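You operate a simulated robot arm through the tools that you are given. There is no shell and no other tool. Be economical: measure what you need, move in short steps, check, and stop when the job is done.

Carry out the task below with a simulated robot arm. There is one attempt and no reset: what you move stays moved.

TASK
Lower both eye shields and wipe them clean with the yellow cloth.
Fine: put the cloth back. What is to be rubbed or washed off counts as gone when no trace of it is left.

It is judged by the outcome, as a careful person would: the job done as asked, and still so three seconds after it is handed in. It fails if anything else is knocked over, pushed out of place, dropped, spilled or broken. Flat cloth is picked up by pressing the open fingertips on it (5 to 10 N) and closing them slowly along it; thin cloth reads only 2 to 8 mm in the jaws.

THE ROBOT
A 6-joint arm with a two-finger gripper on a trunk, on a base that drives. Base frame: it is fixed to the floor where the robot stands at the start and does not move with it; the origin is under the middle of the robot, x ahead of it, y to its left, z up. Readings come in m, degrees, newtons and seconds.
Its first joint turns from -115.0 to 115.0 degrees. Places, roughly: grinder switch [0.7, -0.2, 0.9]; left eye shield [0.6, 0, 1.2]; right eye shield [0.8, -0.4, 1.2]. Payload 2.1 kg.
Tool frame: the origin (TCP) lies between the finger pads and is the grasp point; the fingertips stand 0.02 m ahead of it; z points along the fingers, y is the line along which they close. The gripper opens to 0.1 m. The gripper's body begins 0.063 m behind the TCP.
Orientation is told as [roll, pitch, yaw] about the base's x, y, z axes, in that order, counted from this pose: with the fingers straight down and closing along the base's y, the tool's x points along the base's -x, its y along +y and its z along -z.

THE INTERFACE
- The arm moves only by the tool step_arm. Its argument "series" is one flat list of numbers, 7 for each row, row after row: the shift along the tool's x, y, z in units of 25 mm (1.0 is 25 mm), then the turn, a rotation vector about the tool's x, y, z in units of 6 degrees (1.0 is 6 degrees), then the closure in counts, from 0 (fully open) to 255 (shut). In form: [tx, ty, tz, ax, ay, az, claw, tx, ty, tz, ax, ay, az, claw, ...]. A call has 1 to 8 rows; each row shifts and turns the commanded pose from where the row before left it, along the tool's axes as they then stand. A call with a number of a shift or a turn outside -1 to 1 is refused whole. Each row takes 0.2 s and may step no farther than 0.05 m and 8.6 degrees from the row before; otherwise, or with a gripper value out of range, the whole call is refused. A pose out of reach is approached as far as the arm can. The call stops where the force on the tool passes 90 N (or 10 N more than at its start, if that is more) or the arm is blocked; 0.2 s more then pass. The fingers move at their own pace (about 0.153 m/s each) and stop on an object; they squeeze with about 23 N. The grip force told is the motor's: it shows also when the fingers shut on nothing. Time passes only in rows, and 0.2 s behind the last, so rows that do not move let the fingers close. The reply holds the time, the measured pose of the TCP, the force on the tool along the base axes, the opening and the grip force, in the units named above and with some noise, with the torque about the TCP (base axes, N m) and any sound that the robot's microphone picked up.
- Cameras (640 x 400 px; columns grow to the right, rows downward): "scene" is now at [0.0146, 0.1115, 1.69]; the picture's right is [-0.38, -0.93, 0.00], its down [-0.68, 0.28, -0.68] and it looks along [0.63, -0.26, -0.73] (base axes); focal length 260 px, centre (320, 200). "wrist" rides on the gripper at [0.07, -0.019, -0.099] in the tool frame; the picture's right is [0.26, 0.97, 0.00], its down [-0.75, 0.20, -0.63] and it looks along [-0.61, 0.16, 0.78] (tool axes); focal length 230 px, centre (320, 200). There is no depth. A picture from a camera that has moved, and an enlarged one, comes with that camera's place and axes in the base frame and with its lens.
- grab_frame(camera): a new picture of that camera. The clock stands still meanwhile.
- slide_trunk(by): slides the trunk up (or, below 0, down) by that many m; the arm and the scene camera ride with it, the base frame stays. It gives what a move gives, with no picture.
- base_move(legs): drives the robot by 1 to 6 legs, each [ahead, turn to the left] in m and degrees, along the robot's own axes; the way and the turn of a leg run together, so that a leg with both is an arc; at most 1.5 m and 180 degrees a leg. The arm and the cameras ride along, it lands a little off, and it stops where it bumps. It gives what a move gives.
- aim_head(pan, tilt): turns the head with the scene camera to pan (to the left, within 155 degrees either way) and tilt (down, from -29 to 69), counted from straight ahead of the robot. It gives what a move gives.
- zoom(camera, box): a new picture of the part [left, top, right, bottom] of that camera's present view, enlarged. The clock stands still meanwhile.
- job_done(): hands the job in; it is judged then, once.

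Work in short steps. Places have to be worked out from the pictures, the camera data and where the tool is seen: move nearer, look again, correct. Check each grasp and each placing, and mend what went wrong. You have 120 turns and 90 pictures in all, those below and enlarged ones among them. Open the gripper and draw the arm clear of the work before you hand the job in, unless the task says otherwise; then end with one line.

The tools are called after "Emit:" as a command line: name --argument value ..., lists and objects as JSON in quotes. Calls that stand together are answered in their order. step_arm: Moves the arm, as the interface text tells. Its arguments: {"type":"object","properties":{"series":{"type":"array"}},"required":["series"]} The other tools are called the same way: slide_trunk (by) slides the trunk up or down; base_move (legs) drives the base; aim_head (pan, tilt) turns the head that bears the scene camera; grab_frame (camera) takes a picture; zoom (camera, box) takes an enlarged picture of a part of a camera's view; job_done () hands the job in.

At the start:

```text
clock: 0.0
position: [0.2446, -0.1403, 1.3579]
tcp_rot: [0.0, 0.0, 0.0]
force: [0.2, -1.3, 0.8]
wrist_torque: [0.01, -0.02, 0.01]
width: 0.1001
gripper_force: 0.0
trunk travel left (down, up): [-0.898, 0.092]
robot x, y, heading: [-0.0031, -0.0009, -0.1]
head pan, tilt: [-22.2, 47.0]
```

scene: 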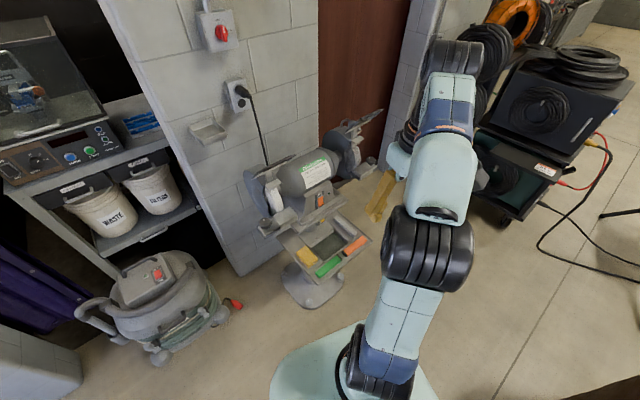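
wrist: 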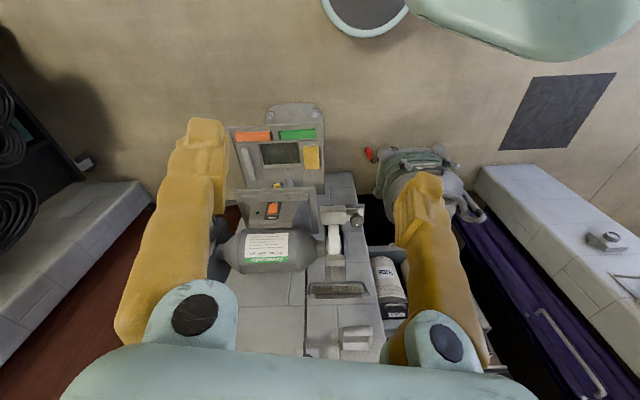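

The grinder on its pedestal stands ahead, with a tray of cloths (yellow, green, orange) in front. I take an enlarged look at it.

Emit:
zoom --camera "scene" --box '[220, 90, 420, 310]'

Emit:
zoom --camera "wrist" --box '[200, 90, 420, 340]'

```text
1.82 times, centred on (320, 200) of scene
camera zoom: at [0.0146, 0.1115, 1.69], right [-0.38, -0.93, 0.0], down [-0.68, 0.28, -0.68], along [0.63, -0.26, -0.73], focal length 472 px, centre (320, 200)
```

zoom: 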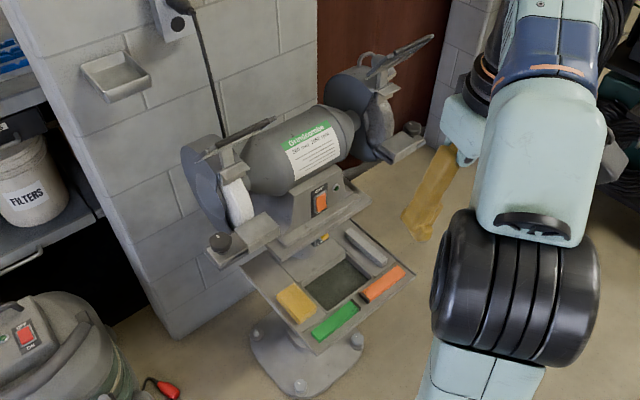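

```text
1.60 times, centred on (310, 215) of wrist
camera zoom: at [0.1738, -0.1602, 1.4574], right [-0.26, 0.97, 0.0], down [0.75, 0.2, 0.63], along [0.61, 0.16, -0.78], focal length 368 px, centre (336, 176)
```

zoom: 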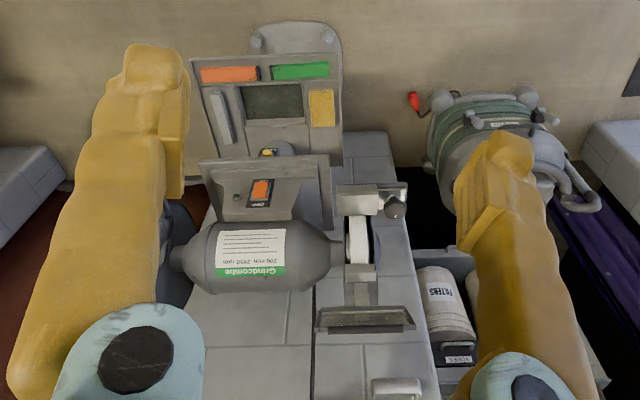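

The switch triangulates to (0.70,-0.17,0.89), the left shield to (0.60,0,1.21) (raised), and the yellow item in the tray to (0.63,-0.08,0.61). The grinder faces about 26° off my heading, so I drive squarely in front of it at some distance.

Emit:
base_move --legs '[[0, -71], [0.5, 0], [0, 97]]'

Emit:
aim_head --pan 0 --tilt 45

Emit:
grab_frame --camera "scene"

Emit:
grab_frame --camera "wrist"

```text
clock: 10.2
position: [0.4408, -0.4941, 1.358]
tcp_rot: [0.0, 0.0, 26.7]
force: [-0.4, -0.4, 0.2]
wrist_torque: [-0.02, -0.03, -0.02]
width: 0.1
gripper_force: 0.1
trunk travel left (down, up): [-0.898, 0.092]
robot x, y, heading: [0.1641, -0.4742, 26.7]
head pan, tilt: [-22.2, 47.0]
```

```text
clock: 11.1
position: [0.4415, -0.4922, 1.358]
tcp_rot: [0.0, -0.1, 26.7]
force: [0.5, -0.4, 0.5]
wrist_torque: [0.01, -0.03, 0.01]
width: 0.1
gripper_force: 0.0
trunk travel left (down, up): [-0.898, 0.092]
robot x, y, heading: [0.1623, -0.4769, 26.8]
head pan, tilt: [0.0, 45.0]
```

```text
85 pictures are left
camera scene: at [0.1173, -0.3409, 1.6928], right [0.45, -0.89, 0.0], down [-0.63, -0.32, -0.71], along [0.63, 0.32, -0.71], focal length 260 px, centre (320, 200)
```

scene: 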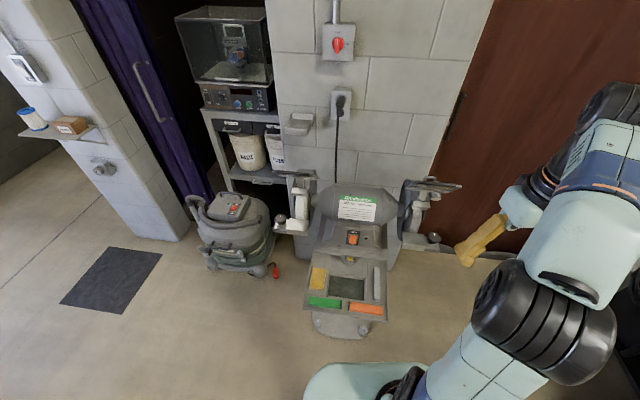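

```text
84 pictures are left
camera wrist: at [0.3875, -0.5418, 1.4574], right [-0.67, 0.75, 0.0], down [0.58, 0.52, 0.63], along [0.47, 0.42, -0.78], focal length 230 px, centre (320, 200)
```

wrist: 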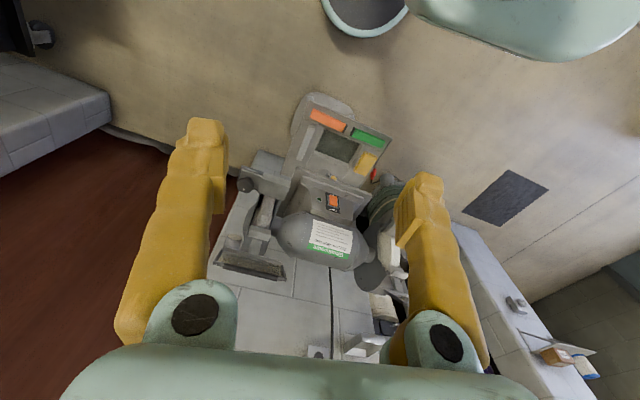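

Now square in front. I zoom in on the grinder, the shields and the tray.

Emit:
zoom --camera "scene" --box '[265, 165, 365, 235]'

Emit:
zoom --camera "scene" --box '[370, 165, 470, 255]'

Emit:
zoom --camera "scene" --box '[290, 220, 410, 330]'

```text
5.71 times, centred on (315, 200) of scene
camera zoom: at [0.1173, -0.3409, 1.6928], right [0.45, -0.89, 0.0], down [-0.63, -0.32, -0.71], along [0.63, 0.32, -0.71], focal length 1484 px, centre (349, 200)
```

zoom: 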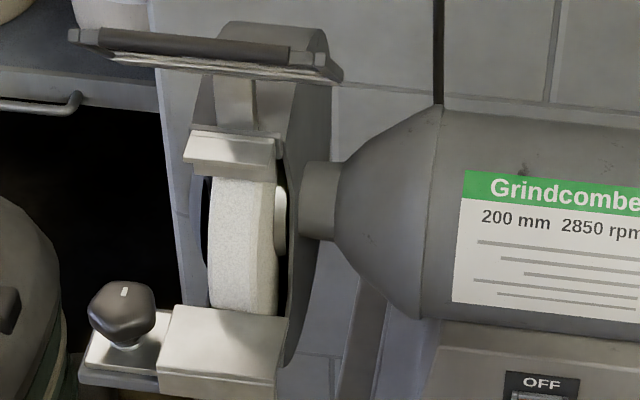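

```text
4.44 times, centred on (420, 210) of scene
camera zoom: at [0.1173, -0.3409, 1.6928], right [0.45, -0.89, 0.0], down [-0.63, -0.32, -0.71], along [0.63, 0.32, -0.71], focal length 1154 px, centre (-124, 156)
```

zoom: 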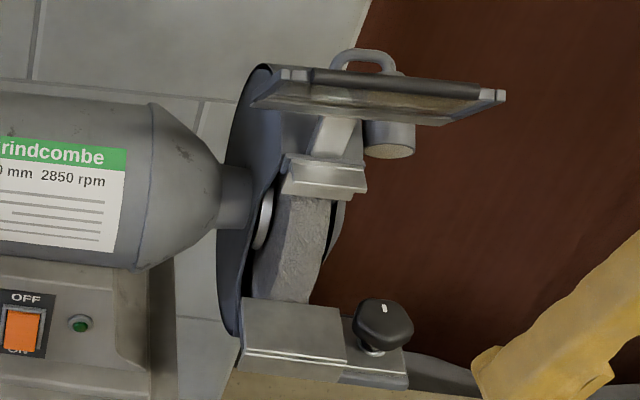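

```text
3.64 times, centred on (350, 275) of scene
camera zoom: at [0.1173, -0.3409, 1.6928], right [0.45, -0.89, 0.0], down [-0.63, -0.32, -0.71], along [0.63, 0.32, -0.71], focal length 944 px, centre (211, -73)
```

zoom: 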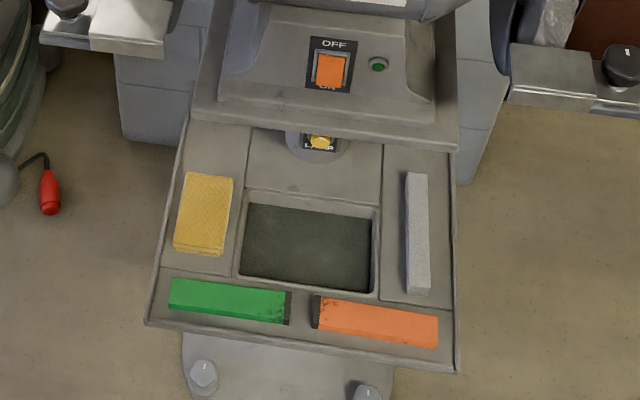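

The yellow cloth is a folded stack at about 0.60 m ahead, 0.14 m left in my frame; the shields are raised visors about 0.6 m ahead at ±0.22 m. I look at my own body to learn the base footprint.

Emit:
aim_head --pan -25 --tilt 69

Emit:
grab_frame --camera "scene"

```text
clock: 11.9
position: [0.4425, -0.4928, 1.3576]
tcp_rot: [0.0, 0.0, 26.7]
force: [0.4, 0.2, -0.1]
wrist_torque: [0.0, -0.04, -0.02]
width: 0.1
gripper_force: 0.0
trunk travel left (down, up): [-0.898, 0.092]
robot x, y, heading: [0.1618, -0.4768, 26.7]
head pan, tilt: [-25.0, 68.8]
```

```text
80 pictures are left
camera scene: at [0.1004, -0.3755, 1.664], right [0.03, -1.0, 0.0], down [-0.93, -0.03, -0.36], along [0.36, 0.01, -0.93], focal length 260 px, centre (320, 200)
```

scene: 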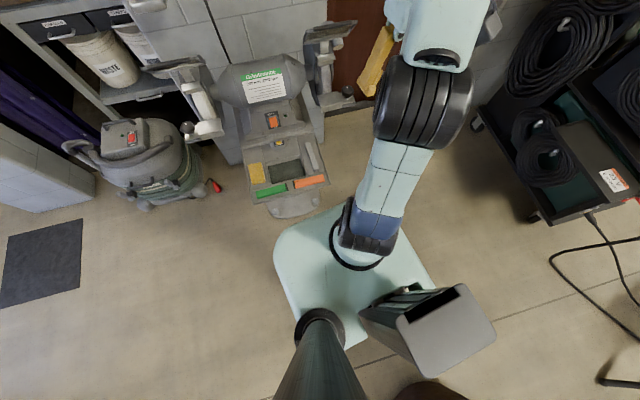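

The base plate reaches ~0.35 m ahead of my axis; the pedestal foot begins at ~0.55 m. I test the arm's horizontal reach with the tool down, at a height above everything.

Emit:
step_arm --series '[-1, 0, 0, 0, 0, 0, 0, -1, 0, 0, 0, 0, 0, 0, -1, 0, 0, 0, 0, 0, 0, -1, 0, 0, 0, 0, 0, 0, -1, 0, 0, 0, 0, 0, 0]'

```text
clock: 13.2
position: [0.5237, -0.4367, 1.3267]
tcp_rot: [0.0, 0.0, 26.8]
force: [-0.6, 0.1, 0.1]
wrist_torque: [0.02, -0.02, 0.0]
width: 0.1001
gripper_force: 0.0
out of reach, approached as far as the arm can: row 2, 3, 4, 5
trunk travel left (down, up): [-0.898, 0.092]
robot x, y, heading: [0.1587, -0.477, 26.7]
head pan, tilt: [-25.0, 68.8]
```

Reach with tool down at z 1.33 is ~0.365 m from the axis. I check whether it grows lower down, staying well in front of the grinder.

Emit:
step_arm --series '[1, 0, 1, 0, 0, 0, 0, 1, 0, 1, 0, 0, 0, 0, 0, 0, 1, 0, 0, 0, 0, 0, 0, 1, 0, 0, 0, 0, 0, 0, 1, 0, 0, 0, 0, 0, 0, 1, 0, 0, 0, 0, 0, 0, 1, 0, 0, 0, 0, 0, 0, 1, 0, 0, 0, 0]'

Emit:
step_arm --series '[-1, 0, 0, 0, 0, 0, 0, -1, 0, 0, 0, 0, 0, 0, -1, 0, 0, 0, 0, 0, 0, -1, 0, 0, 0, 0, 0, 0]'

```text
clock: 14.9
position: [0.481, -0.4587, 1.1252]
tcp_rot: [0.0, -0.1, 26.7]
force: [-1.5, -0.1, 0.3]
wrist_torque: [0.0, 0.01, -0.03]
width: 0.0999
gripper_force: 0.0
trunk travel left (down, up): [-0.898, 0.092]
robot x, y, heading: [0.1598, -0.4779, 26.8]
head pan, tilt: [-25.0, 68.8]
```

```text
clock: 15.9
position: [0.5695, -0.413, 1.1249]
tcp_rot: [0.0, 0.1, 26.7]
force: [0.2, 0.3, 0.9]
wrist_torque: [0.0, 0.03, 0.04]
width: 0.1001
gripper_force: 0.0
trunk travel left (down, up): [-0.898, 0.092]
robot x, y, heading: [0.1658, -0.4748, 26.8]
head pan, tilt: [-25.0, 68.8]
```

Reach extends to at least 0.41 m at z 1.12, so lowering the trunk for the tray and driving a bit forward will do. Now I look at the right shield with the wrist camera from here.

Emit:
grab_frame --camera "wrist"

```text
79 pictures are left
camera wrist: at [0.5158, -0.4615, 1.2241], right [-0.67, 0.75, 0.0], down [0.58, 0.52, 0.63], along [0.47, 0.42, -0.78], focal length 230 px, centre (320, 200)
```

wrist: 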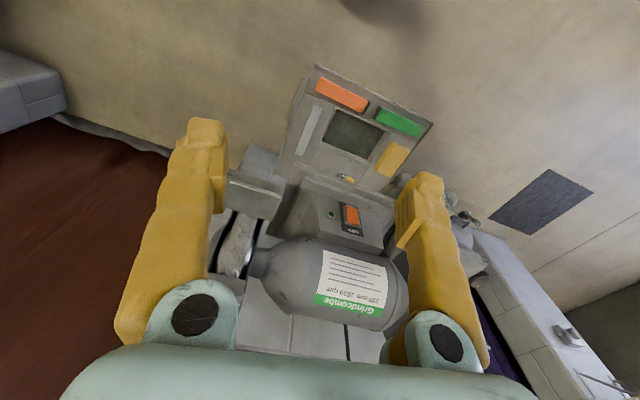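

The shield isn't in view. I retract the arm and lower the trunk so the scene camera can see the shields edge-on and from below.

Emit:
step_arm --series '[1, 0, 0, 0, 0, 0, 0, 1, 0, 0, 0, 0, 0, 0, 1, 0, 0, 0, 0, 0, 0, 1, 0, 0, 0, 0, 0, 0, 1, 0, 0, 0, 0, 0, 0, 1, 0, 0, 0, 0, 0, 0]'

Emit:
aim_head --pan 0 --tilt 10

Emit:
slide_trunk --by -0.45

Emit:
grab_frame --camera "scene"

```text
clock: 17.4
position: [0.4325, -0.4834, 1.1255]
tcp_rot: [0.1, -0.1, 26.7]
force: [0.2, 0.5, 0.4]
wrist_torque: [0.03, -0.02, -0.03]
width: 0.1002
gripper_force: 0.1
trunk travel left (down, up): [-0.898, 0.092]
robot x, y, heading: [0.1604, -0.4797, 26.9]
head pan, tilt: [-25.0, 68.8]
```

```text
clock: 18.6
position: [0.4341, -0.4829, 1.1239]
tcp_rot: [0.0, -0.1, 26.7]
force: [0.1, -0.4, 0.4]
wrist_torque: [0.01, -0.04, -0.01]
width: 0.0998
gripper_force: 0.0
trunk travel left (down, up): [-0.898, 0.092]
robot x, y, heading: [0.157, -0.4792, 26.9]
head pan, tilt: [0.0, 10.0]
```

```text
refused: -0.45 is not a number from -0.4 to 0.4
```

```text
78 pictures are left
camera scene: at [0.1278, -0.3355, 1.7477], right [0.45, -0.89, 0.0], down [-0.16, -0.08, -0.98], along [0.88, 0.44, -0.17], focal length 260 px, centre (320, 200)
```

scene: 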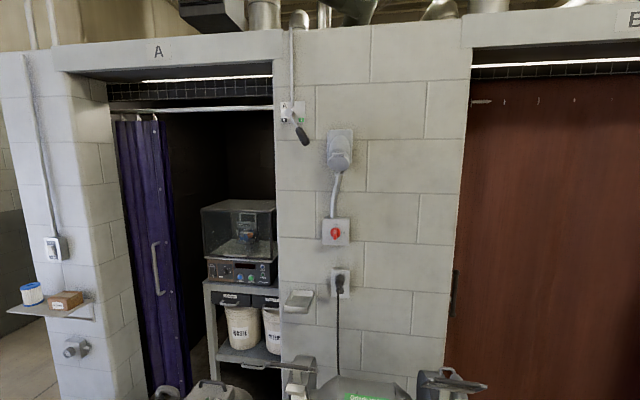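

The trunk takes 0.4 m at most; I lower 0.4 and look again.

Emit:
slide_trunk --by -0.4

Emit:
zoom --camera "scene" --box '[210, 150, 320, 280]'

Emit:
zoom --camera "scene" --box '[400, 150, 510, 280]'

```text
clock: 22.5
position: [0.4349, -0.4842, 0.7261]
tcp_rot: [0.0, 0.0, 26.8]
force: [1.2, 0.8, 0.7]
wrist_torque: [0.0, -0.04, -0.02]
width: 0.1002
gripper_force: 0.0
trunk travel left (down, up): [-0.498, 0.492]
robot x, y, heading: [0.1623, -0.4761, 26.9]
head pan, tilt: [0.0, 10.0]
```

```text
3.08 times, centred on (265, 215) of scene
camera zoom: at [0.1277, -0.3356, 1.3478], right [0.45, -0.89, 0.0], down [-0.15, -0.08, -0.98], along [0.88, 0.44, -0.17], focal length 799 px, centre (489, 154)
```

zoom: 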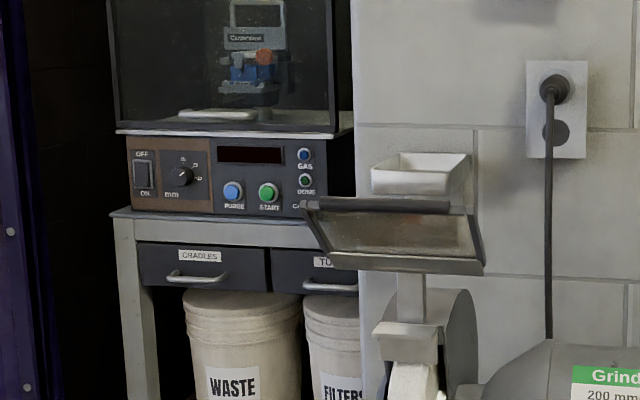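

```text
3.08 times, centred on (455, 215) of scene
camera zoom: at [0.1277, -0.3356, 1.3478], right [0.45, -0.89, 0.0], down [-0.15, -0.08, -0.98], along [0.88, 0.44, -0.17], focal length 799 px, centre (-95, 154)
```

zoom: 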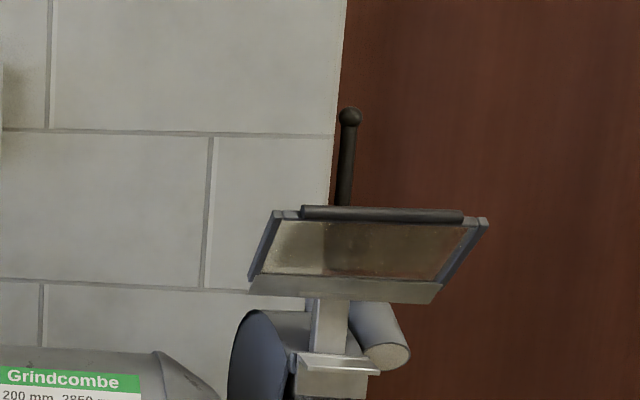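

The shields slope up toward me: hinge edge at about f 0.67, z 1.13, dark grip bar at f 0.63, z 1.20 (f = ahead in my frame). Lowering means pushing the bar down and toward me. I raise the trunk, then shift the base left and forward in front of the left shield.

Emit:
slide_trunk --by 0.4

Emit:
base_move --legs '[[0, 60], [0.231, 0], [0, -60]]'

Emit:
aim_head --pan 0 --tilt 45

Emit:
grab_frame --camera "scene"

```text
clock: 26.3
position: [0.4357, -0.4819, 1.1246]
tcp_rot: [0.0, -0.1, 26.6]
force: [0.3, 0.3, 0.3]
wrist_torque: [-0.02, -0.02, 0.02]
width: 0.0999
gripper_force: 0.1
trunk travel left (down, up): [-0.898, 0.092]
robot x, y, heading: [0.1581, -0.4785, 26.8]
head pan, tilt: [0.0, 10.0]
```

```text
clock: 33.4
position: [0.446, -0.2405, 1.1259]
tcp_rot: [0.0, 0.0, 27.7]
force: [0.4, 0.6, -1.1]
wrist_torque: [0.01, 0.0, -0.04]
width: 0.0997
gripper_force: 0.0
trunk travel left (down, up): [-0.898, 0.092]
robot x, y, heading: [0.1747, -0.2392, 27.3]
head pan, tilt: [0.0, 10.0]
```

```text
clock: 34.4
position: [0.445, -0.2406, 1.127]
tcp_rot: [0.0, 0.0, 27.6]
force: [0.4, 1.4, 0.9]
wrist_torque: [0.01, 0.0, 0.01]
width: 0.1
gripper_force: 0.1
trunk travel left (down, up): [-0.898, 0.092]
robot x, y, heading: [0.1688, -0.237, 27.5]
head pan, tilt: [0.0, 45.0]
```

```text
75 pictures are left
camera scene: at [0.1261, -0.1035, 1.6929], right [0.46, -0.89, 0.0], down [-0.63, -0.33, -0.71], along [0.63, 0.33, -0.71], focal length 260 px, centre (320, 200)
```

scene: 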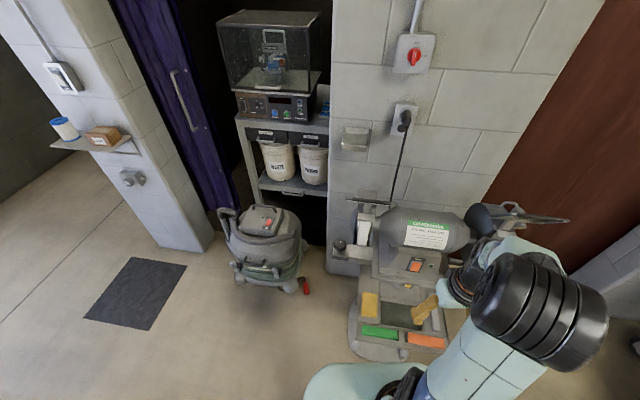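

The left bar is now ~0.51 m straight ahead of my axis. I raise the arm, centre it laterally on the shield, and close the fingers.

Emit:
step_arm --series '[0, 0.71, -0.9, 0, 0, 0, 255, 0, 0.71, -0.9, 0, 0, 0, 255, 0, 0.71, -0.9, 0, 0, 0, 255, 0, 0.71, -0.9, 0, 0, 0, 255, 0, 0.71, -0.9, 0, 0, 0, 255, 0, 0.71, -0.9, 0, 0, 0, 255, 0, 0.71, -0.9, 0, 0, 0, 255, 0, 0.71, -0.9, 0, 0, 0, 255]'

Emit:
step_arm --series '[0, 0, 0, 0, -1, 0, 255, 0, 0, 0, 0, -1, 0, 255, 0, 0, 0, 0, -1, 0, 255, 0, 0, 0, 0, -1, 0, 255, 0, 0, 0, 0, -1, 0, 255, 0, 0, 0, 0, -1, 0, 255, 0, 0, 0, 0, -1, 0, 255, 0, 0, 0, 0, -0.5, 0, 255]'

Emit:
grab_frame --camera "wrist"

```text
clock: 36.2
position: [0.3784, -0.1128, 1.3056]
tcp_rot: [0.0, 0.0, 27.5]
force: [0.8, 0.9, 0.7]
wrist_torque: [0.02, -0.01, 0.02]
width: 0.0
gripper_force: 22.7
trunk travel left (down, up): [-0.898, 0.092]
robot x, y, heading: [0.1732, -0.2385, 27.5]
head pan, tilt: [0.0, 45.0]
```

```text
clock: 38.0
position: [0.4901, -0.0328, 1.3288]
tcp_rot: [0.1, -45.1, 27.6]
force: [0.1, -0.3, 0.5]
wrist_torque: [-0.01, -0.02, 0.0]
width: 0.0
gripper_force: 22.9
out of reach, approached as far as the arm can: row 2, 3, 4, 5, 6, 7, 8
trunk travel left (down, up): [-0.898, 0.092]
robot x, y, heading: [0.1716, -0.2375, 27.5]
head pan, tilt: [0.0, 45.0]
```

```text
74 pictures are left
camera wrist: at [0.3931, -0.1056, 1.3496], right [-0.61, 0.77, -0.18], down [-0.02, 0.22, 0.98], along [0.79, 0.6, -0.12], focal length 230 px, centre (320, 200)
```

wrist: 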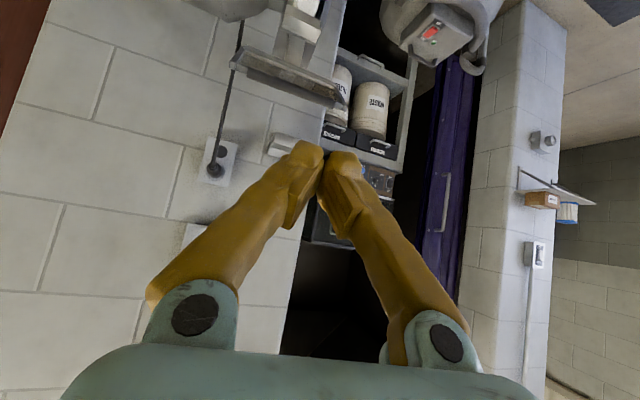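

Bar estimated ~0.50 m ahead, z 1.20; the tool is pitched 45° at f 0.377, z 1.329. I extend a bit and see whether the commanded pose follows.

Emit:
step_arm --series '[-0.8, 0, 0.8, 0, 0, 0, 255, -0.8, 0, 0.8, 0, 0, 0, 255]'

```text
clock: 38.6
position: [0.5429, -0.0046, 1.3263]
tcp_rot: [0.0, -44.9, 27.6]
force: [-0.7, -0.6, -0.7]
wrist_torque: [-0.04, 0.02, 0.0]
width: 0.0
gripper_force: 22.6
trunk travel left (down, up): [-0.898, 0.092]
robot x, y, heading: [0.1738, -0.2357, 27.7]
head pan, tilt: [0.0, 45.0]
```

The commanded pose follows from the measured one. I go to just above and behind the bar.

Emit:
step_arm --series '[-0.1, -0.18, 0.9, 0, 0, 0, 255, -0.1, -0.18, 0.9, 0, 0, 0, 255, -0.1, -0.18, 0.9, 0, 0, 0, 255, -0.1, -0.18, 0.9, 0, 0, 0, 255, -0.1, -0.18, 0.9, 0, 0, 0, 255]'

Emit:
zoom --camera "scene" --box '[310, 150, 450, 250]'

Emit:
grab_frame --camera "wrist"

```text
clock: 39.8
position: [0.6298, 0.0139, 1.2595]
tcp_rot: [-0.1, -45.0, 27.8]
force: [0.0, 0.3, 0.8]
wrist_torque: [0.02, -0.02, 0.03]
width: 0.0001
gripper_force: 22.9
trunk travel left (down, up): [-0.898, 0.092]
robot x, y, heading: [0.1722, -0.2399, 27.7]
head pan, tilt: [0.0, 45.0]
```

```text
4.00 times, centred on (380, 200) of scene
camera zoom: at [0.1279, -0.1026, 1.6928], right [0.46, -0.89, 0.0], down [-0.63, -0.33, -0.71], along [0.63, 0.33, -0.71], focal length 1038 px, centre (80, 200)
```

zoom: 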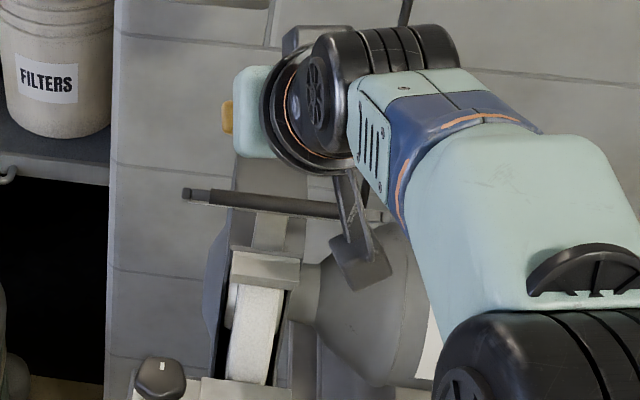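

```text
72 pictures are left
camera wrist: at [0.532, -0.0585, 1.2792], right [-0.61, 0.77, -0.18], down [-0.02, 0.22, 0.98], along [0.79, 0.6, -0.12], focal length 230 px, centre (320, 200)
```

wrist: 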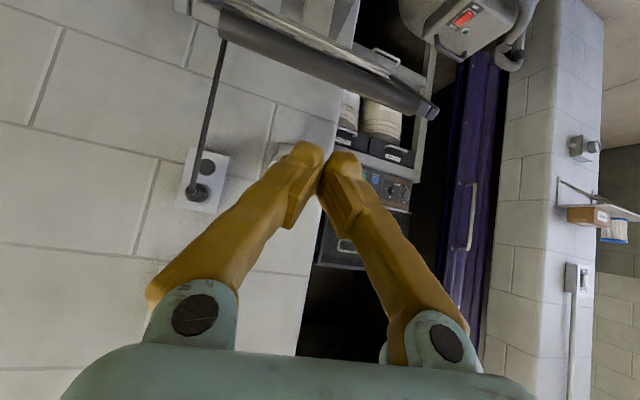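

Fingers are centred on the bar (l within 5 mm), tip ~25 mm behind and ~45 mm above it. I descend 40 mm then pull toward me/down perpendicular to the fingers in small steps.

Emit:
step_arm --series '[0.57, 0, 0.57, 0, 0, 0, 255, 0.57, 0, 0.57, 0, 0, 0, 255, 0.4, 0, -0.05, 0, 0, 0, 255, 0.4, 0, -0.05, 0, 0, 0, 255, 0.4, 0, -0.05, 0, 0, 0, 255]'

Emit:
grab_frame --camera "wrist"

```text
clock: 41.0
position: [0.6085, 0.003, 1.1989]
tcp_rot: [0.0, -44.9, 27.5]
force: [-0.2, -0.2, 0.3]
wrist_torque: [0.02, -0.01, -0.01]
width: 0.0
gripper_force: 22.6
trunk travel left (down, up): [-0.898, 0.092]
robot x, y, heading: [0.1722, -0.241, 27.6]
head pan, tilt: [0.0, 45.0]
```

```text
71 pictures are left
camera wrist: at [0.5102, -0.0702, 1.22], right [-0.61, 0.77, -0.18], down [-0.02, 0.22, 0.98], along [0.79, 0.6, -0.12], focal length 230 px, centre (320, 200)
```

wrist: 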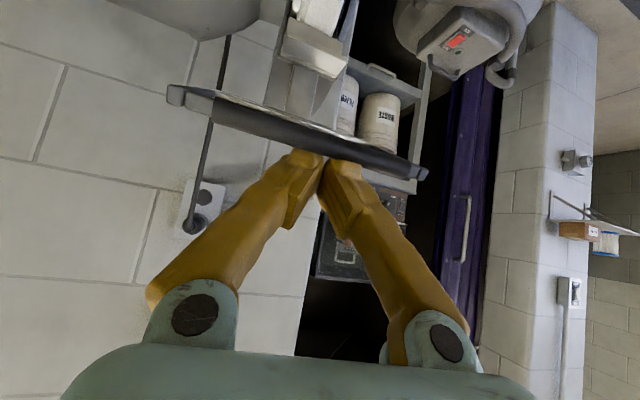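

The tips are now just behind the bar with no force yet. I keep pulling.

Emit:
step_arm --series '[0.5, 0, 0, 0, 0, 0, 255, 0.5, 0, 0, 0, 0, 0, 255]'

Emit:
grab_frame --camera "wrist"

```text
clock: 41.6
position: [0.5946, -0.0042, 1.1841]
tcp_rot: [-0.2, -45.0, 27.7]
force: [-1.1, 0.1, -0.6]
wrist_torque: [0.01, -0.01, 0.01]
width: 0.0
gripper_force: 23.0
out of reach, approached as far as the arm can: row 2
trunk travel left (down, up): [-0.898, 0.092]
robot x, y, heading: [0.1726, -0.238, 27.6]
head pan, tilt: [0.0, 45.0]
```

```text
70 pictures are left
camera wrist: at [0.4977, -0.0764, 1.2049], right [-0.61, 0.77, -0.18], down [-0.02, 0.22, 0.98], along [0.79, 0.6, -0.12], focal length 230 px, centre (320, 200)
```

wrist: 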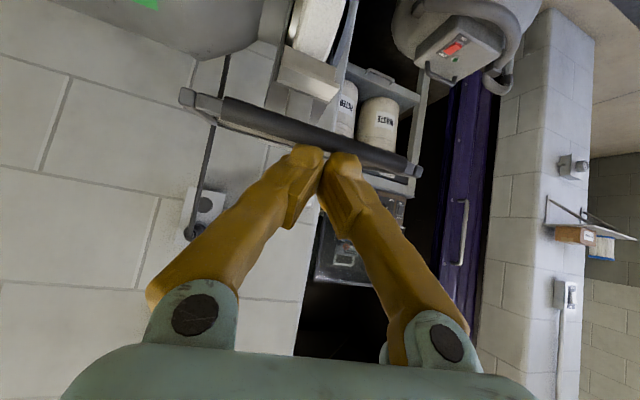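

The bar has moved down with the fingers at almost no force, so the shield swings easily. I now push straight down, watching force.

Emit:
step_arm --series '[0.35, 0, 0.35, 0, 0, 0, 255, 0.35, 0, 0.35, 0, 0, 0, 255]'

Emit:
zoom --camera "scene" --box '[310, 150, 450, 250]'

Emit:
grab_frame --camera "wrist"

```text
clock: 42.2
position: [0.5966, -0.0073, 1.1773]
tcp_rot: [-1.0, -44.5, 27.7]
force: [-0.3, -0.1, 0.2]
wrist_torque: [-0.02, -0.01, -0.02]
width: 0.0
gripper_force: 22.9
out of reach, approached as far as the arm can: row 1, 2
trunk travel left (down, up): [-0.898, 0.092]
robot x, y, heading: [0.1714, -0.2406, 27.5]
head pan, tilt: [0.0, 45.0]
```

```text
4.00 times, centred on (380, 200) of scene
camera zoom: at [0.1262, -0.1034, 1.6928], right [0.46, -0.89, 0.0], down [-0.63, -0.33, -0.71], along [0.63, 0.33, -0.71], focal length 1038 px, centre (80, 200)
```

zoom: 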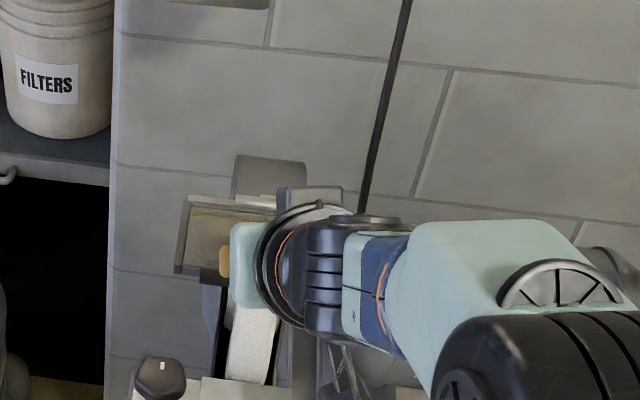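

```text
68 pictures are left
camera wrist: at [0.4979, -0.0787, 1.1991], right [-0.6, 0.78, -0.19], down [-0.01, 0.23, 0.97], along [0.8, 0.59, -0.13], focal length 230 px, centre (320, 200)
```

wrist: 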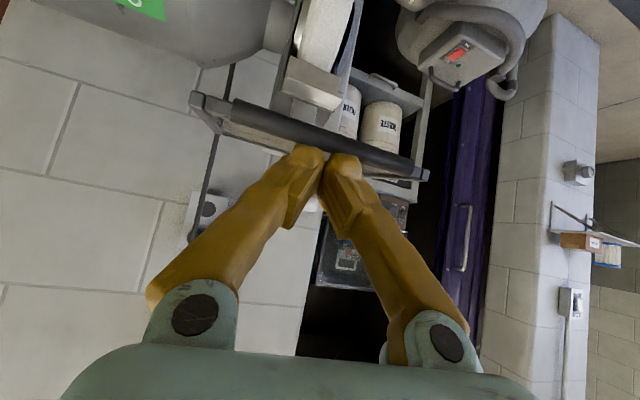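

The shield has come forward and its dirty face is now seen from above. The arm is at a reach limit, so I continue the push by lowering the trunk a little.

Emit:
slide_trunk --by -0.04

Emit:
grab_frame --camera "wrist"

Emit:
zoom --camera "scene" --box '[310, 150, 450, 250]'

```text
clock: 43.0
position: [0.5964, -0.0089, 1.1382]
tcp_rot: [-1.0, -44.6, 27.6]
force: [-0.4, -0.1, 0.4]
wrist_torque: [-0.03, -0.01, -0.06]
width: 0.0002
gripper_force: 22.8
trunk travel left (down, up): [-0.858, 0.132]
robot x, y, heading: [0.1684, -0.2375, 27.4]
head pan, tilt: [0.0, 45.0]
```

```text
67 pictures are left
camera wrist: at [0.4977, -0.0788, 1.1592], right [-0.6, 0.78, -0.19], down [-0.01, 0.23, 0.97], along [0.8, 0.59, -0.13], focal length 230 px, centre (320, 200)
```

wrist: 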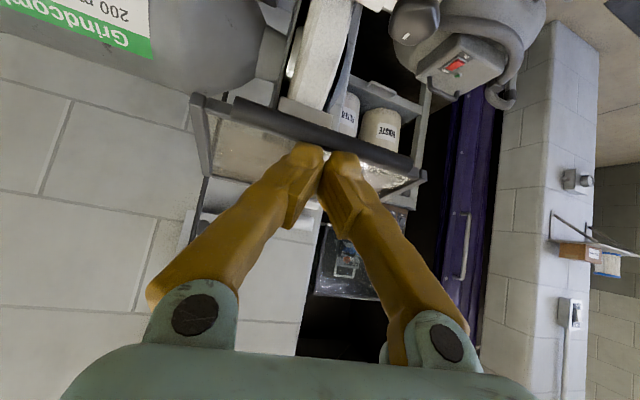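

```text
4.00 times, centred on (380, 200) of scene
camera zoom: at [0.1259, -0.1035, 1.6527], right [0.46, -0.89, 0.0], down [-0.63, -0.33, -0.71], along [0.63, 0.33, -0.71], focal length 1038 px, centre (80, 200)
```

zoom: 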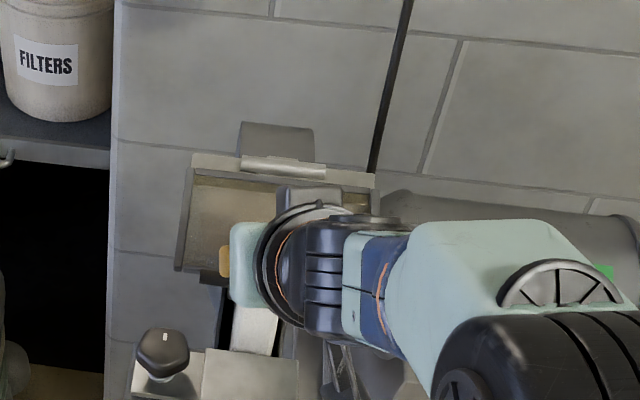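

It keeps coming down smoothly. I continue by another 30 mm.

Emit:
slide_trunk --by -0.03

Emit:
grab_frame --camera "wrist"

```text
clock: 43.8
position: [0.583, -0.0137, 1.111]
tcp_rot: [-1.0, -44.9, 27.6]
force: [-11.6, -3.7, 10.8]
wrist_torque: [0.28, -0.73, 0.01]
width: 0.0
gripper_force: 29.5
trunk travel left (down, up): [-0.828, 0.162]
robot x, y, heading: [0.1695, -0.2383, 27.6]
head pan, tilt: [0.0, 45.0]
```

```text
65 pictures are left
camera wrist: at [0.4843, -0.0846, 1.1325], right [-0.6, 0.78, -0.19], down [-0.02, 0.23, 0.97], along [0.8, 0.59, -0.12], focal length 230 px, centre (320, 200)
```

wrist: 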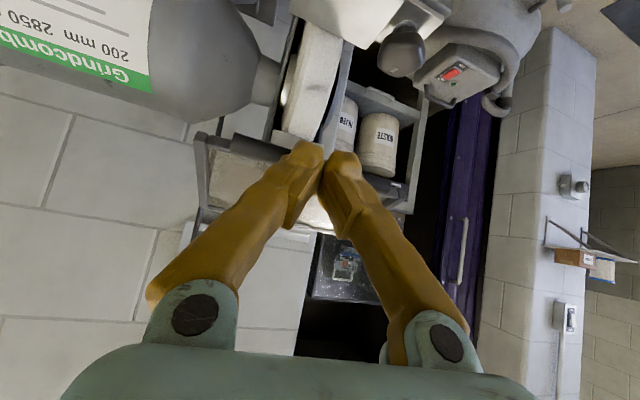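

A 16 N reaction along the fingers: the shield seems to be at its stop. I back off along the tool and look.

Emit:
step_arm --series '[0, 0, -0.8, 0, 0, 0, 255, 0, 0, -0.8, 0, 0, 0, 255, 0, 0, -1, 0, 0, 0, 255, 0, 0, -1, 0, 0, 0, 255]'

Emit:
grab_frame --camera "wrist"

Emit:
zoom --camera "scene" --box '[310, 150, 450, 250]'

```text
clock: 44.8
position: [0.5382, -0.0367, 1.17]
tcp_rot: [-1.0, -44.6, 27.8]
force: [-1.1, 0.1, -0.9]
wrist_torque: [0.0, 0.01, 0.0]
width: 0.0
gripper_force: 29.7
trunk travel left (down, up): [-0.828, 0.162]
robot x, y, heading: [0.1718, -0.2393, 27.5]
head pan, tilt: [0.0, 45.0]
```

```text
64 pictures are left
camera wrist: at [0.4412, -0.1068, 1.1936], right [-0.6, 0.78, -0.19], down [-0.01, 0.23, 0.97], along [0.8, 0.59, -0.13], focal length 230 px, centre (320, 200)
```

wrist: 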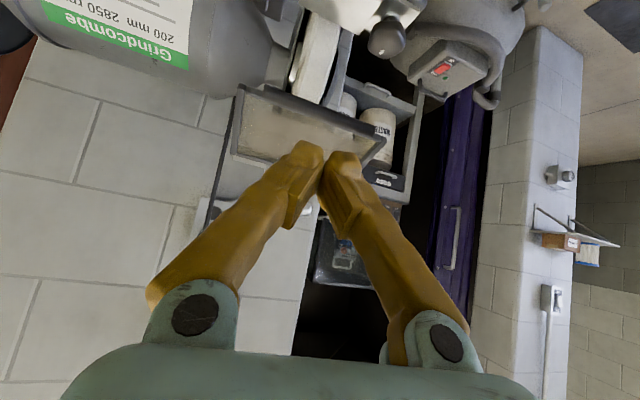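

```text
4.00 times, centred on (380, 200) of scene
camera zoom: at [0.1262, -0.1035, 1.6228], right [0.46, -0.89, 0.0], down [-0.63, -0.33, -0.71], along [0.63, 0.33, -0.71], focal length 1038 px, centre (80, 200)
```

zoom: 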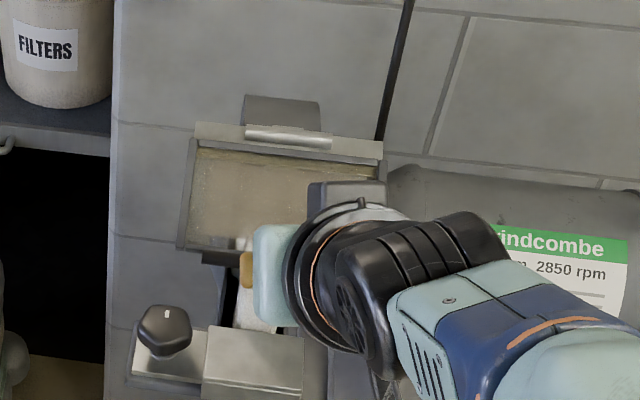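

The left shield is down, its dirty face toward me. The grinder actually faces heading ≈18.5°; the right bar triangulates to (0.75,-0.39,1.21). I raise the trunk for clearance and drive to face the right shield.

Emit:
slide_trunk --by 0.16

Emit:
base_move --legs '[[-0.1, 0], [0, -74.6], [0.341, 0], [0, 65.6]]'

Emit:
grab_frame --camera "scene"

Emit:
grab_frame --camera "wrist"

```text
clock: 46.6
position: [0.5402, -0.0356, 1.3316]
tcp_rot: [-1.0, -44.6, 27.5]
force: [-0.1, 0.0, 0.5]
wrist_torque: [-0.02, 0.02, -0.01]
width: 0.0
gripper_force: 29.7
trunk travel left (down, up): [-0.988, 0.002]
robot x, y, heading: [0.1714, -0.237, 27.5]
head pan, tilt: [0.0, 45.0]
```

```text
clock: 55.6
position: [0.7103, -0.392, 1.3311]
tcp_rot: [-0.9, -44.6, 17.6]
force: [-0.1, 0.0, -0.6]
wrist_torque: [-0.02, -0.01, -0.02]
width: 0.0
gripper_force: 29.0
trunk travel left (down, up): [-0.988, 0.002]
robot x, y, heading: [0.3105, -0.5275, 17.5]
head pan, tilt: [0.0, 45.0]
```

```text
62 pictures are left
camera scene: at [0.2906, -0.388, 1.7828], right [0.3, -0.95, 0.0], down [-0.67, -0.21, -0.71], along [0.67, 0.21, -0.71], focal length 260 px, centre (320, 200)
```

scene: 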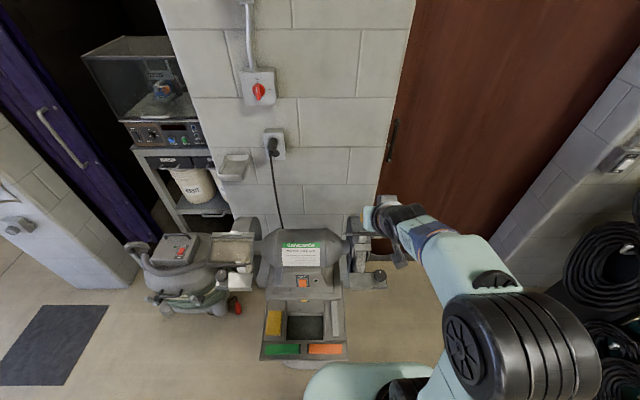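

```text
61 pictures are left
camera wrist: at [0.6009, -0.4459, 1.3535], right [-0.46, 0.87, -0.19], down [0.03, 0.23, 0.97], along [0.89, 0.44, -0.13], focal length 230 px, centre (320, 200)
```

wrist: 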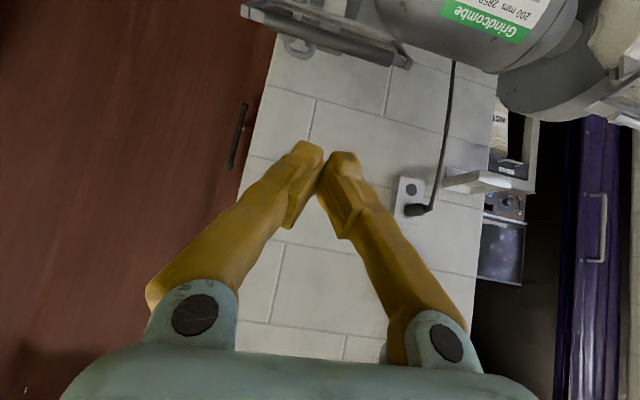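

The wrist view confirms the right bar at (0.755,-0.391,1.205). I back up 4 cm for arm freedom, lower the trunk a bit and place the tip above and behind the bar.

Emit:
base_move --legs '[[-0.04, 0]]'

Emit:
slide_trunk --by -0.06

Emit:
step_arm --series '[-0.68, -0.1, 0.68, 0, 0, 0, 255, -0.68, -0.1, 0.68, 0, 0, 0, 255, -0.68, -0.1, 0.68, 0, 0, 0, 255, -0.68, -0.1, 0.68, 0, 0, 0, 255]'

Emit:
grab_frame --camera "wrist"

```text
clock: 56.5
position: [0.6821, -0.4021, 1.3278]
tcp_rot: [-1.0, -44.3, 17.6]
force: [0.2, 0.7, -0.7]
wrist_torque: [0.03, 0.01, -0.02]
width: 0.0001
gripper_force: 29.1
trunk travel left (down, up): [-0.988, 0.002]
robot x, y, heading: [0.2758, -0.5409, 17.7]
head pan, tilt: [0.0, 45.0]
```

```text
clock: 57.5
position: [0.6705, -0.4055, 1.2715]
tcp_rot: [-1.0, -44.6, 17.6]
force: [0.2, 0.4, 0.8]
wrist_torque: [0.05, -0.03, 0.01]
width: 0.0001
gripper_force: 29.7
trunk travel left (down, up): [-0.928, 0.062]
robot x, y, heading: [0.273, -0.5441, 17.6]
head pan, tilt: [0.0, 45.0]
```

```text
clock: 58.5
position: [0.7707, -0.3862, 1.2695]
tcp_rot: [-1.1, -44.4, 17.7]
force: [0.3, -0.1, 0.1]
wrist_torque: [0.0, 0.02, -0.02]
width: 0.0
gripper_force: 29.4
trunk travel left (down, up): [-0.928, 0.062]
robot x, y, heading: [0.2722, -0.5414, 17.7]
head pan, tilt: [0.0, 45.0]
```

```text
60 pictures are left
camera wrist: at [0.6608, -0.4387, 1.2919], right [-0.46, 0.87, -0.19], down [0.03, 0.23, 0.97], along [0.89, 0.44, -0.13], focal length 230 px, centre (320, 200)
```

wrist: 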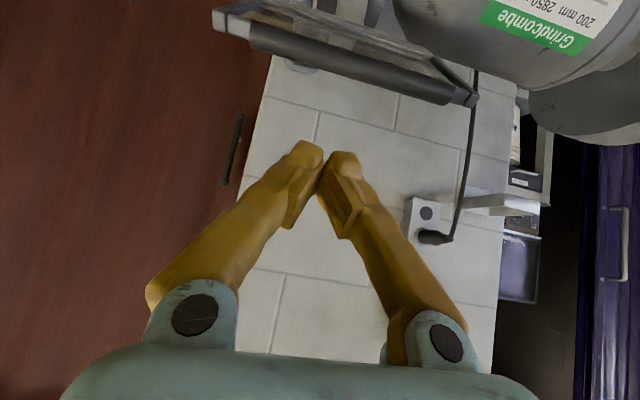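

Aligned as for the left. I lower the trunk 45 mm and then pull perpendicular to the fingers.

Emit:
slide_trunk --by -0.047

Emit:
step_arm --series '[0.5, 0, 0, 0, 0, 0, 255, 0.5, 0, 0, 0, 0, 0, 255, 0.5, 0, 0, 0, 0, 0, 255, 0.5, 0, 0, 0, 0, 0, 255]'

Emit:
grab_frame --camera "wrist"

```text
clock: 59.4
position: [0.7671, -0.3867, 1.2242]
tcp_rot: [-1.0, -44.5, 17.6]
force: [0.1, -0.1, 0.7]
wrist_torque: [-0.01, 0.0, 0.03]
width: 0.0
gripper_force: 29.2
trunk travel left (down, up): [-0.881, 0.109]
robot x, y, heading: [0.274, -0.5429, 17.5]
head pan, tilt: [0.0, 45.0]
```

```text
clock: 60.4
position: [0.7333, -0.3966, 1.1876]
tcp_rot: [-1.0, -44.5, 17.7]
force: [0.0, -0.3, 0.5]
wrist_torque: [-0.04, 0.01, 0.02]
width: 0.0001
gripper_force: 29.8
trunk travel left (down, up): [-0.881, 0.109]
robot x, y, heading: [0.2767, -0.5441, 17.7]
head pan, tilt: [0.0, 45.0]
```

```text
59 pictures are left
camera wrist: at [0.6242, -0.4503, 1.2105], right [-0.46, 0.87, -0.19], down [0.03, 0.23, 0.97], along [0.89, 0.44, -0.13], focal length 230 px, centre (320, 200)
```

wrist: 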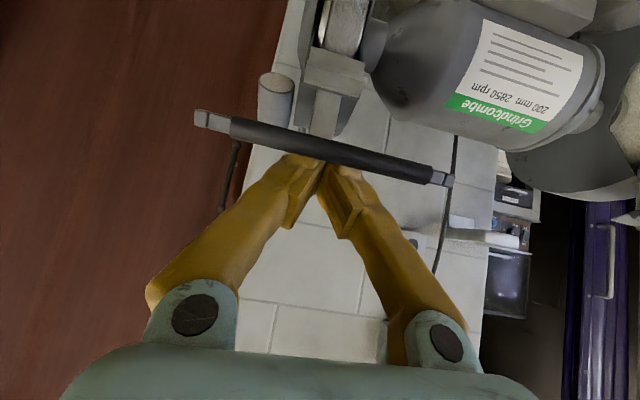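

The bar is being carried along, tips behind it. I pull two more steps, then push down with the trunk.

Emit:
step_arm --series '[0.5, 0, 0, 0, 0, 0, 255, 0.5, 0, 0, 0, 0, 0, 255]'

Emit:
slide_trunk --by -0.045

Emit:
grab_frame --camera "wrist"

```text
clock: 61.0
position: [0.7168, -0.4027, 1.174]
tcp_rot: [-1.1, -44.7, 17.6]
force: [-0.3, -0.6, 0.3]
wrist_torque: [-0.02, -0.02, -0.01]
width: 0.0
gripper_force: 29.2
out of reach, approached as far as the arm can: row 2
trunk travel left (down, up): [-0.881, 0.109]
robot x, y, heading: [0.2747, -0.5433, 17.6]
head pan, tilt: [0.0, 45.0]
```

```text
clock: 61.8
position: [0.7194, -0.4025, 1.1285]
tcp_rot: [-1.1, -44.5, 17.6]
force: [0.0, -0.2, -0.2]
wrist_torque: [0.01, 0.02, -0.02]
width: 0.0002
gripper_force: 29.1
trunk travel left (down, up): [-0.836, 0.154]
robot x, y, heading: [0.2786, -0.5431, 17.7]
head pan, tilt: [0.0, 45.0]
```

```text
58 pictures are left
camera wrist: at [0.6098, -0.4551, 1.1507], right [-0.46, 0.87, -0.19], down [0.03, 0.23, 0.97], along [0.89, 0.44, -0.13], focal length 230 px, centre (320, 200)
```

wrist: 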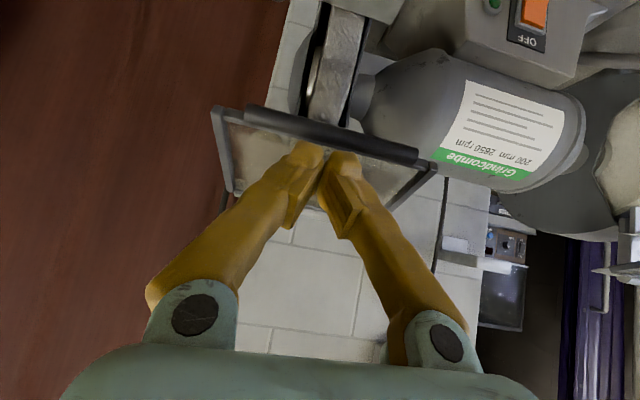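

Swinging down nicely. I press on until it meets the stop.

Emit:
slide_trunk --by -0.03

Emit:
step_arm --series '[0, 0, -0.8, 0, 0, 0, 255, 0, 0, -0.8, 0, 0, 0, 255, 0, 0, -1, 0, 0, 0, 255, 0, 0, -1, 0, 0, 0, 255]'

Emit:
grab_frame --camera "wrist"

Emit:
grab_frame --camera "scene"

```text
clock: 62.6
position: [0.7057, -0.4072, 1.1054]
tcp_rot: [-1.1, -45.3, 17.6]
force: [-9.5, -6.2, 20.2]
wrist_torque: [0.12, -0.3, 0.0]
width: 0.0061
gripper_force: 29.4
trunk travel left (down, up): [-0.806, 0.184]
robot x, y, heading: [0.2765, -0.5417, 17.3]
head pan, tilt: [0.0, 45.0]
```

```text
clock: 63.6
position: [0.6588, -0.4194, 1.1633]
tcp_rot: [-1.1, -44.4, 17.6]
force: [0.7, 0.5, 0.2]
wrist_torque: [0.0, 0.0, -0.01]
width: 0.0
gripper_force: 29.6
trunk travel left (down, up): [-0.806, 0.184]
robot x, y, heading: [0.2776, -0.5421, 17.7]
head pan, tilt: [0.0, 45.0]
```

```text
57 pictures are left
camera wrist: at [0.5505, -0.4712, 1.1854], right [-0.46, 0.87, -0.19], down [0.03, 0.23, 0.97], along [0.89, 0.44, -0.13], focal length 230 px, centre (320, 200)
```

wrist: 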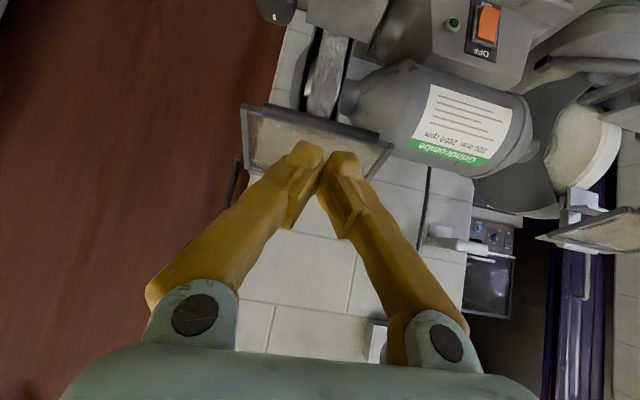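

```text
56 pictures are left
camera scene: at [0.2549, -0.3989, 1.6007], right [0.3, -0.95, 0.0], down [-0.68, -0.21, -0.71], along [0.67, 0.21, -0.71], focal length 260 px, centre (320, 200)
```

scene: 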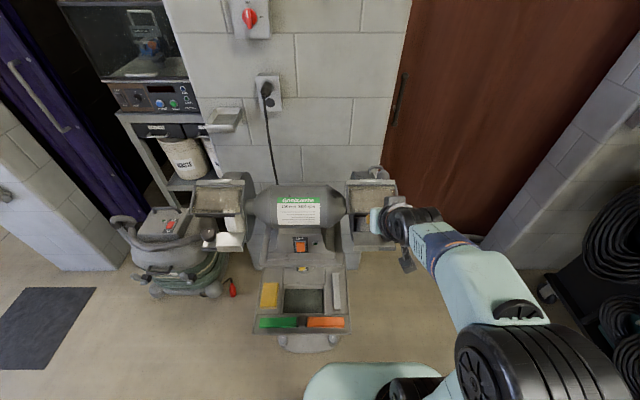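

Both shields are lowered. Now a close look at the tray cloth and both shield faces from here.

Emit:
zoom --camera "scene" --box '[245, 250, 365, 340]'

Emit:
zoom --camera "scene" --box '[180, 165, 260, 260]'

```text
4.44 times, centred on (305, 295) of scene
camera zoom: at [0.2549, -0.3989, 1.6007], right [0.3, -0.95, 0.0], down [-0.68, -0.21, -0.71], along [0.67, 0.21, -0.71], focal length 1154 px, centre (387, -222)
```

zoom: 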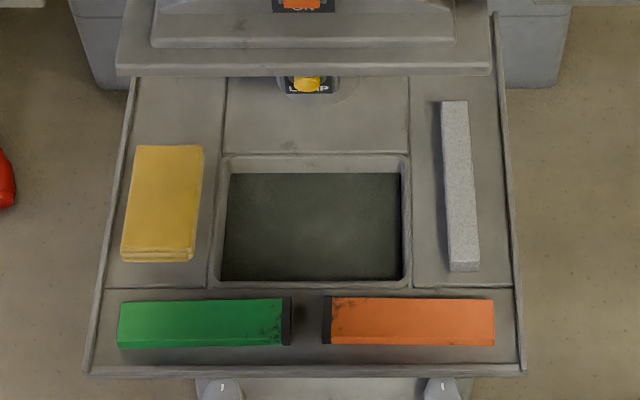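

```text
4.21 times, centred on (220, 212) of scene
camera zoom: at [0.2549, -0.3989, 1.6007], right [0.3, -0.95, 0.0], down [-0.68, -0.21, -0.71], along [0.67, 0.21, -0.71], focal length 1093 px, centre (741, 147)
```

zoom: 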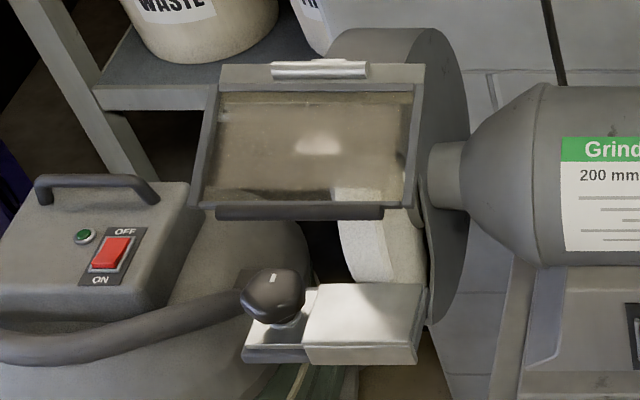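

The cloth is at about (0.637,-0.069), 62×94 mm folded; the housing plate overhangs just behind it, so I'll approach tilted. I raise the trunk and drive left to a spot that serves both the cloth and the left shield.

Emit:
slide_trunk --by 0.15

Emit:
base_move --legs '[[0, 85.5], [0.381, 0], [0, -85.5]]'

Emit:
step_arm --series '[0, 0, -1, 0, 1, 0, 100, 0, 0, -1, 0, 1, 0, 100, 0, 0, -1, 0, 1, 0, 100, 0, 0, 0, 0, 0, 0, 100]'

```text
clock: 65.3
position: [0.659, -0.4192, 1.3145]
tcp_rot: [-1.1, -44.5, 17.7]
force: [1.2, 0.3, 0.0]
wrist_torque: [-0.02, -0.01, 0.03]
width: 0.0
gripper_force: 29.9
trunk travel left (down, up): [-0.956, 0.034]
robot x, y, heading: [0.2761, -0.5447, 17.4]
head pan, tilt: [0.0, 45.0]
```

```text
clock: 75.0
position: [0.5795, -0.0403, 1.3148]
tcp_rot: [-1.2, -44.5, 17.9]
force: [0.6, 0.9, -0.6]
wrist_torque: [0.02, 0.0, -0.03]
width: 0.0
gripper_force: 29.5
trunk travel left (down, up): [-0.956, 0.034]
robot x, y, heading: [0.1956, -0.1655, 17.9]
head pan, tilt: [0.0, 45.0]
```

```text
clock: 76.0
position: [0.5349, -0.054, 1.3726]
tcp_rot: [-1.0, -26.5, 17.6]
force: [-0.2, -0.5, -1.3]
wrist_torque: [0.0, 0.03, -0.03]
width: 0.0609
gripper_force: 0.0
trunk travel left (down, up): [-0.956, 0.034]
robot x, y, heading: [0.2001, -0.1686, 17.9]
head pan, tilt: [0.0, 45.0]
```

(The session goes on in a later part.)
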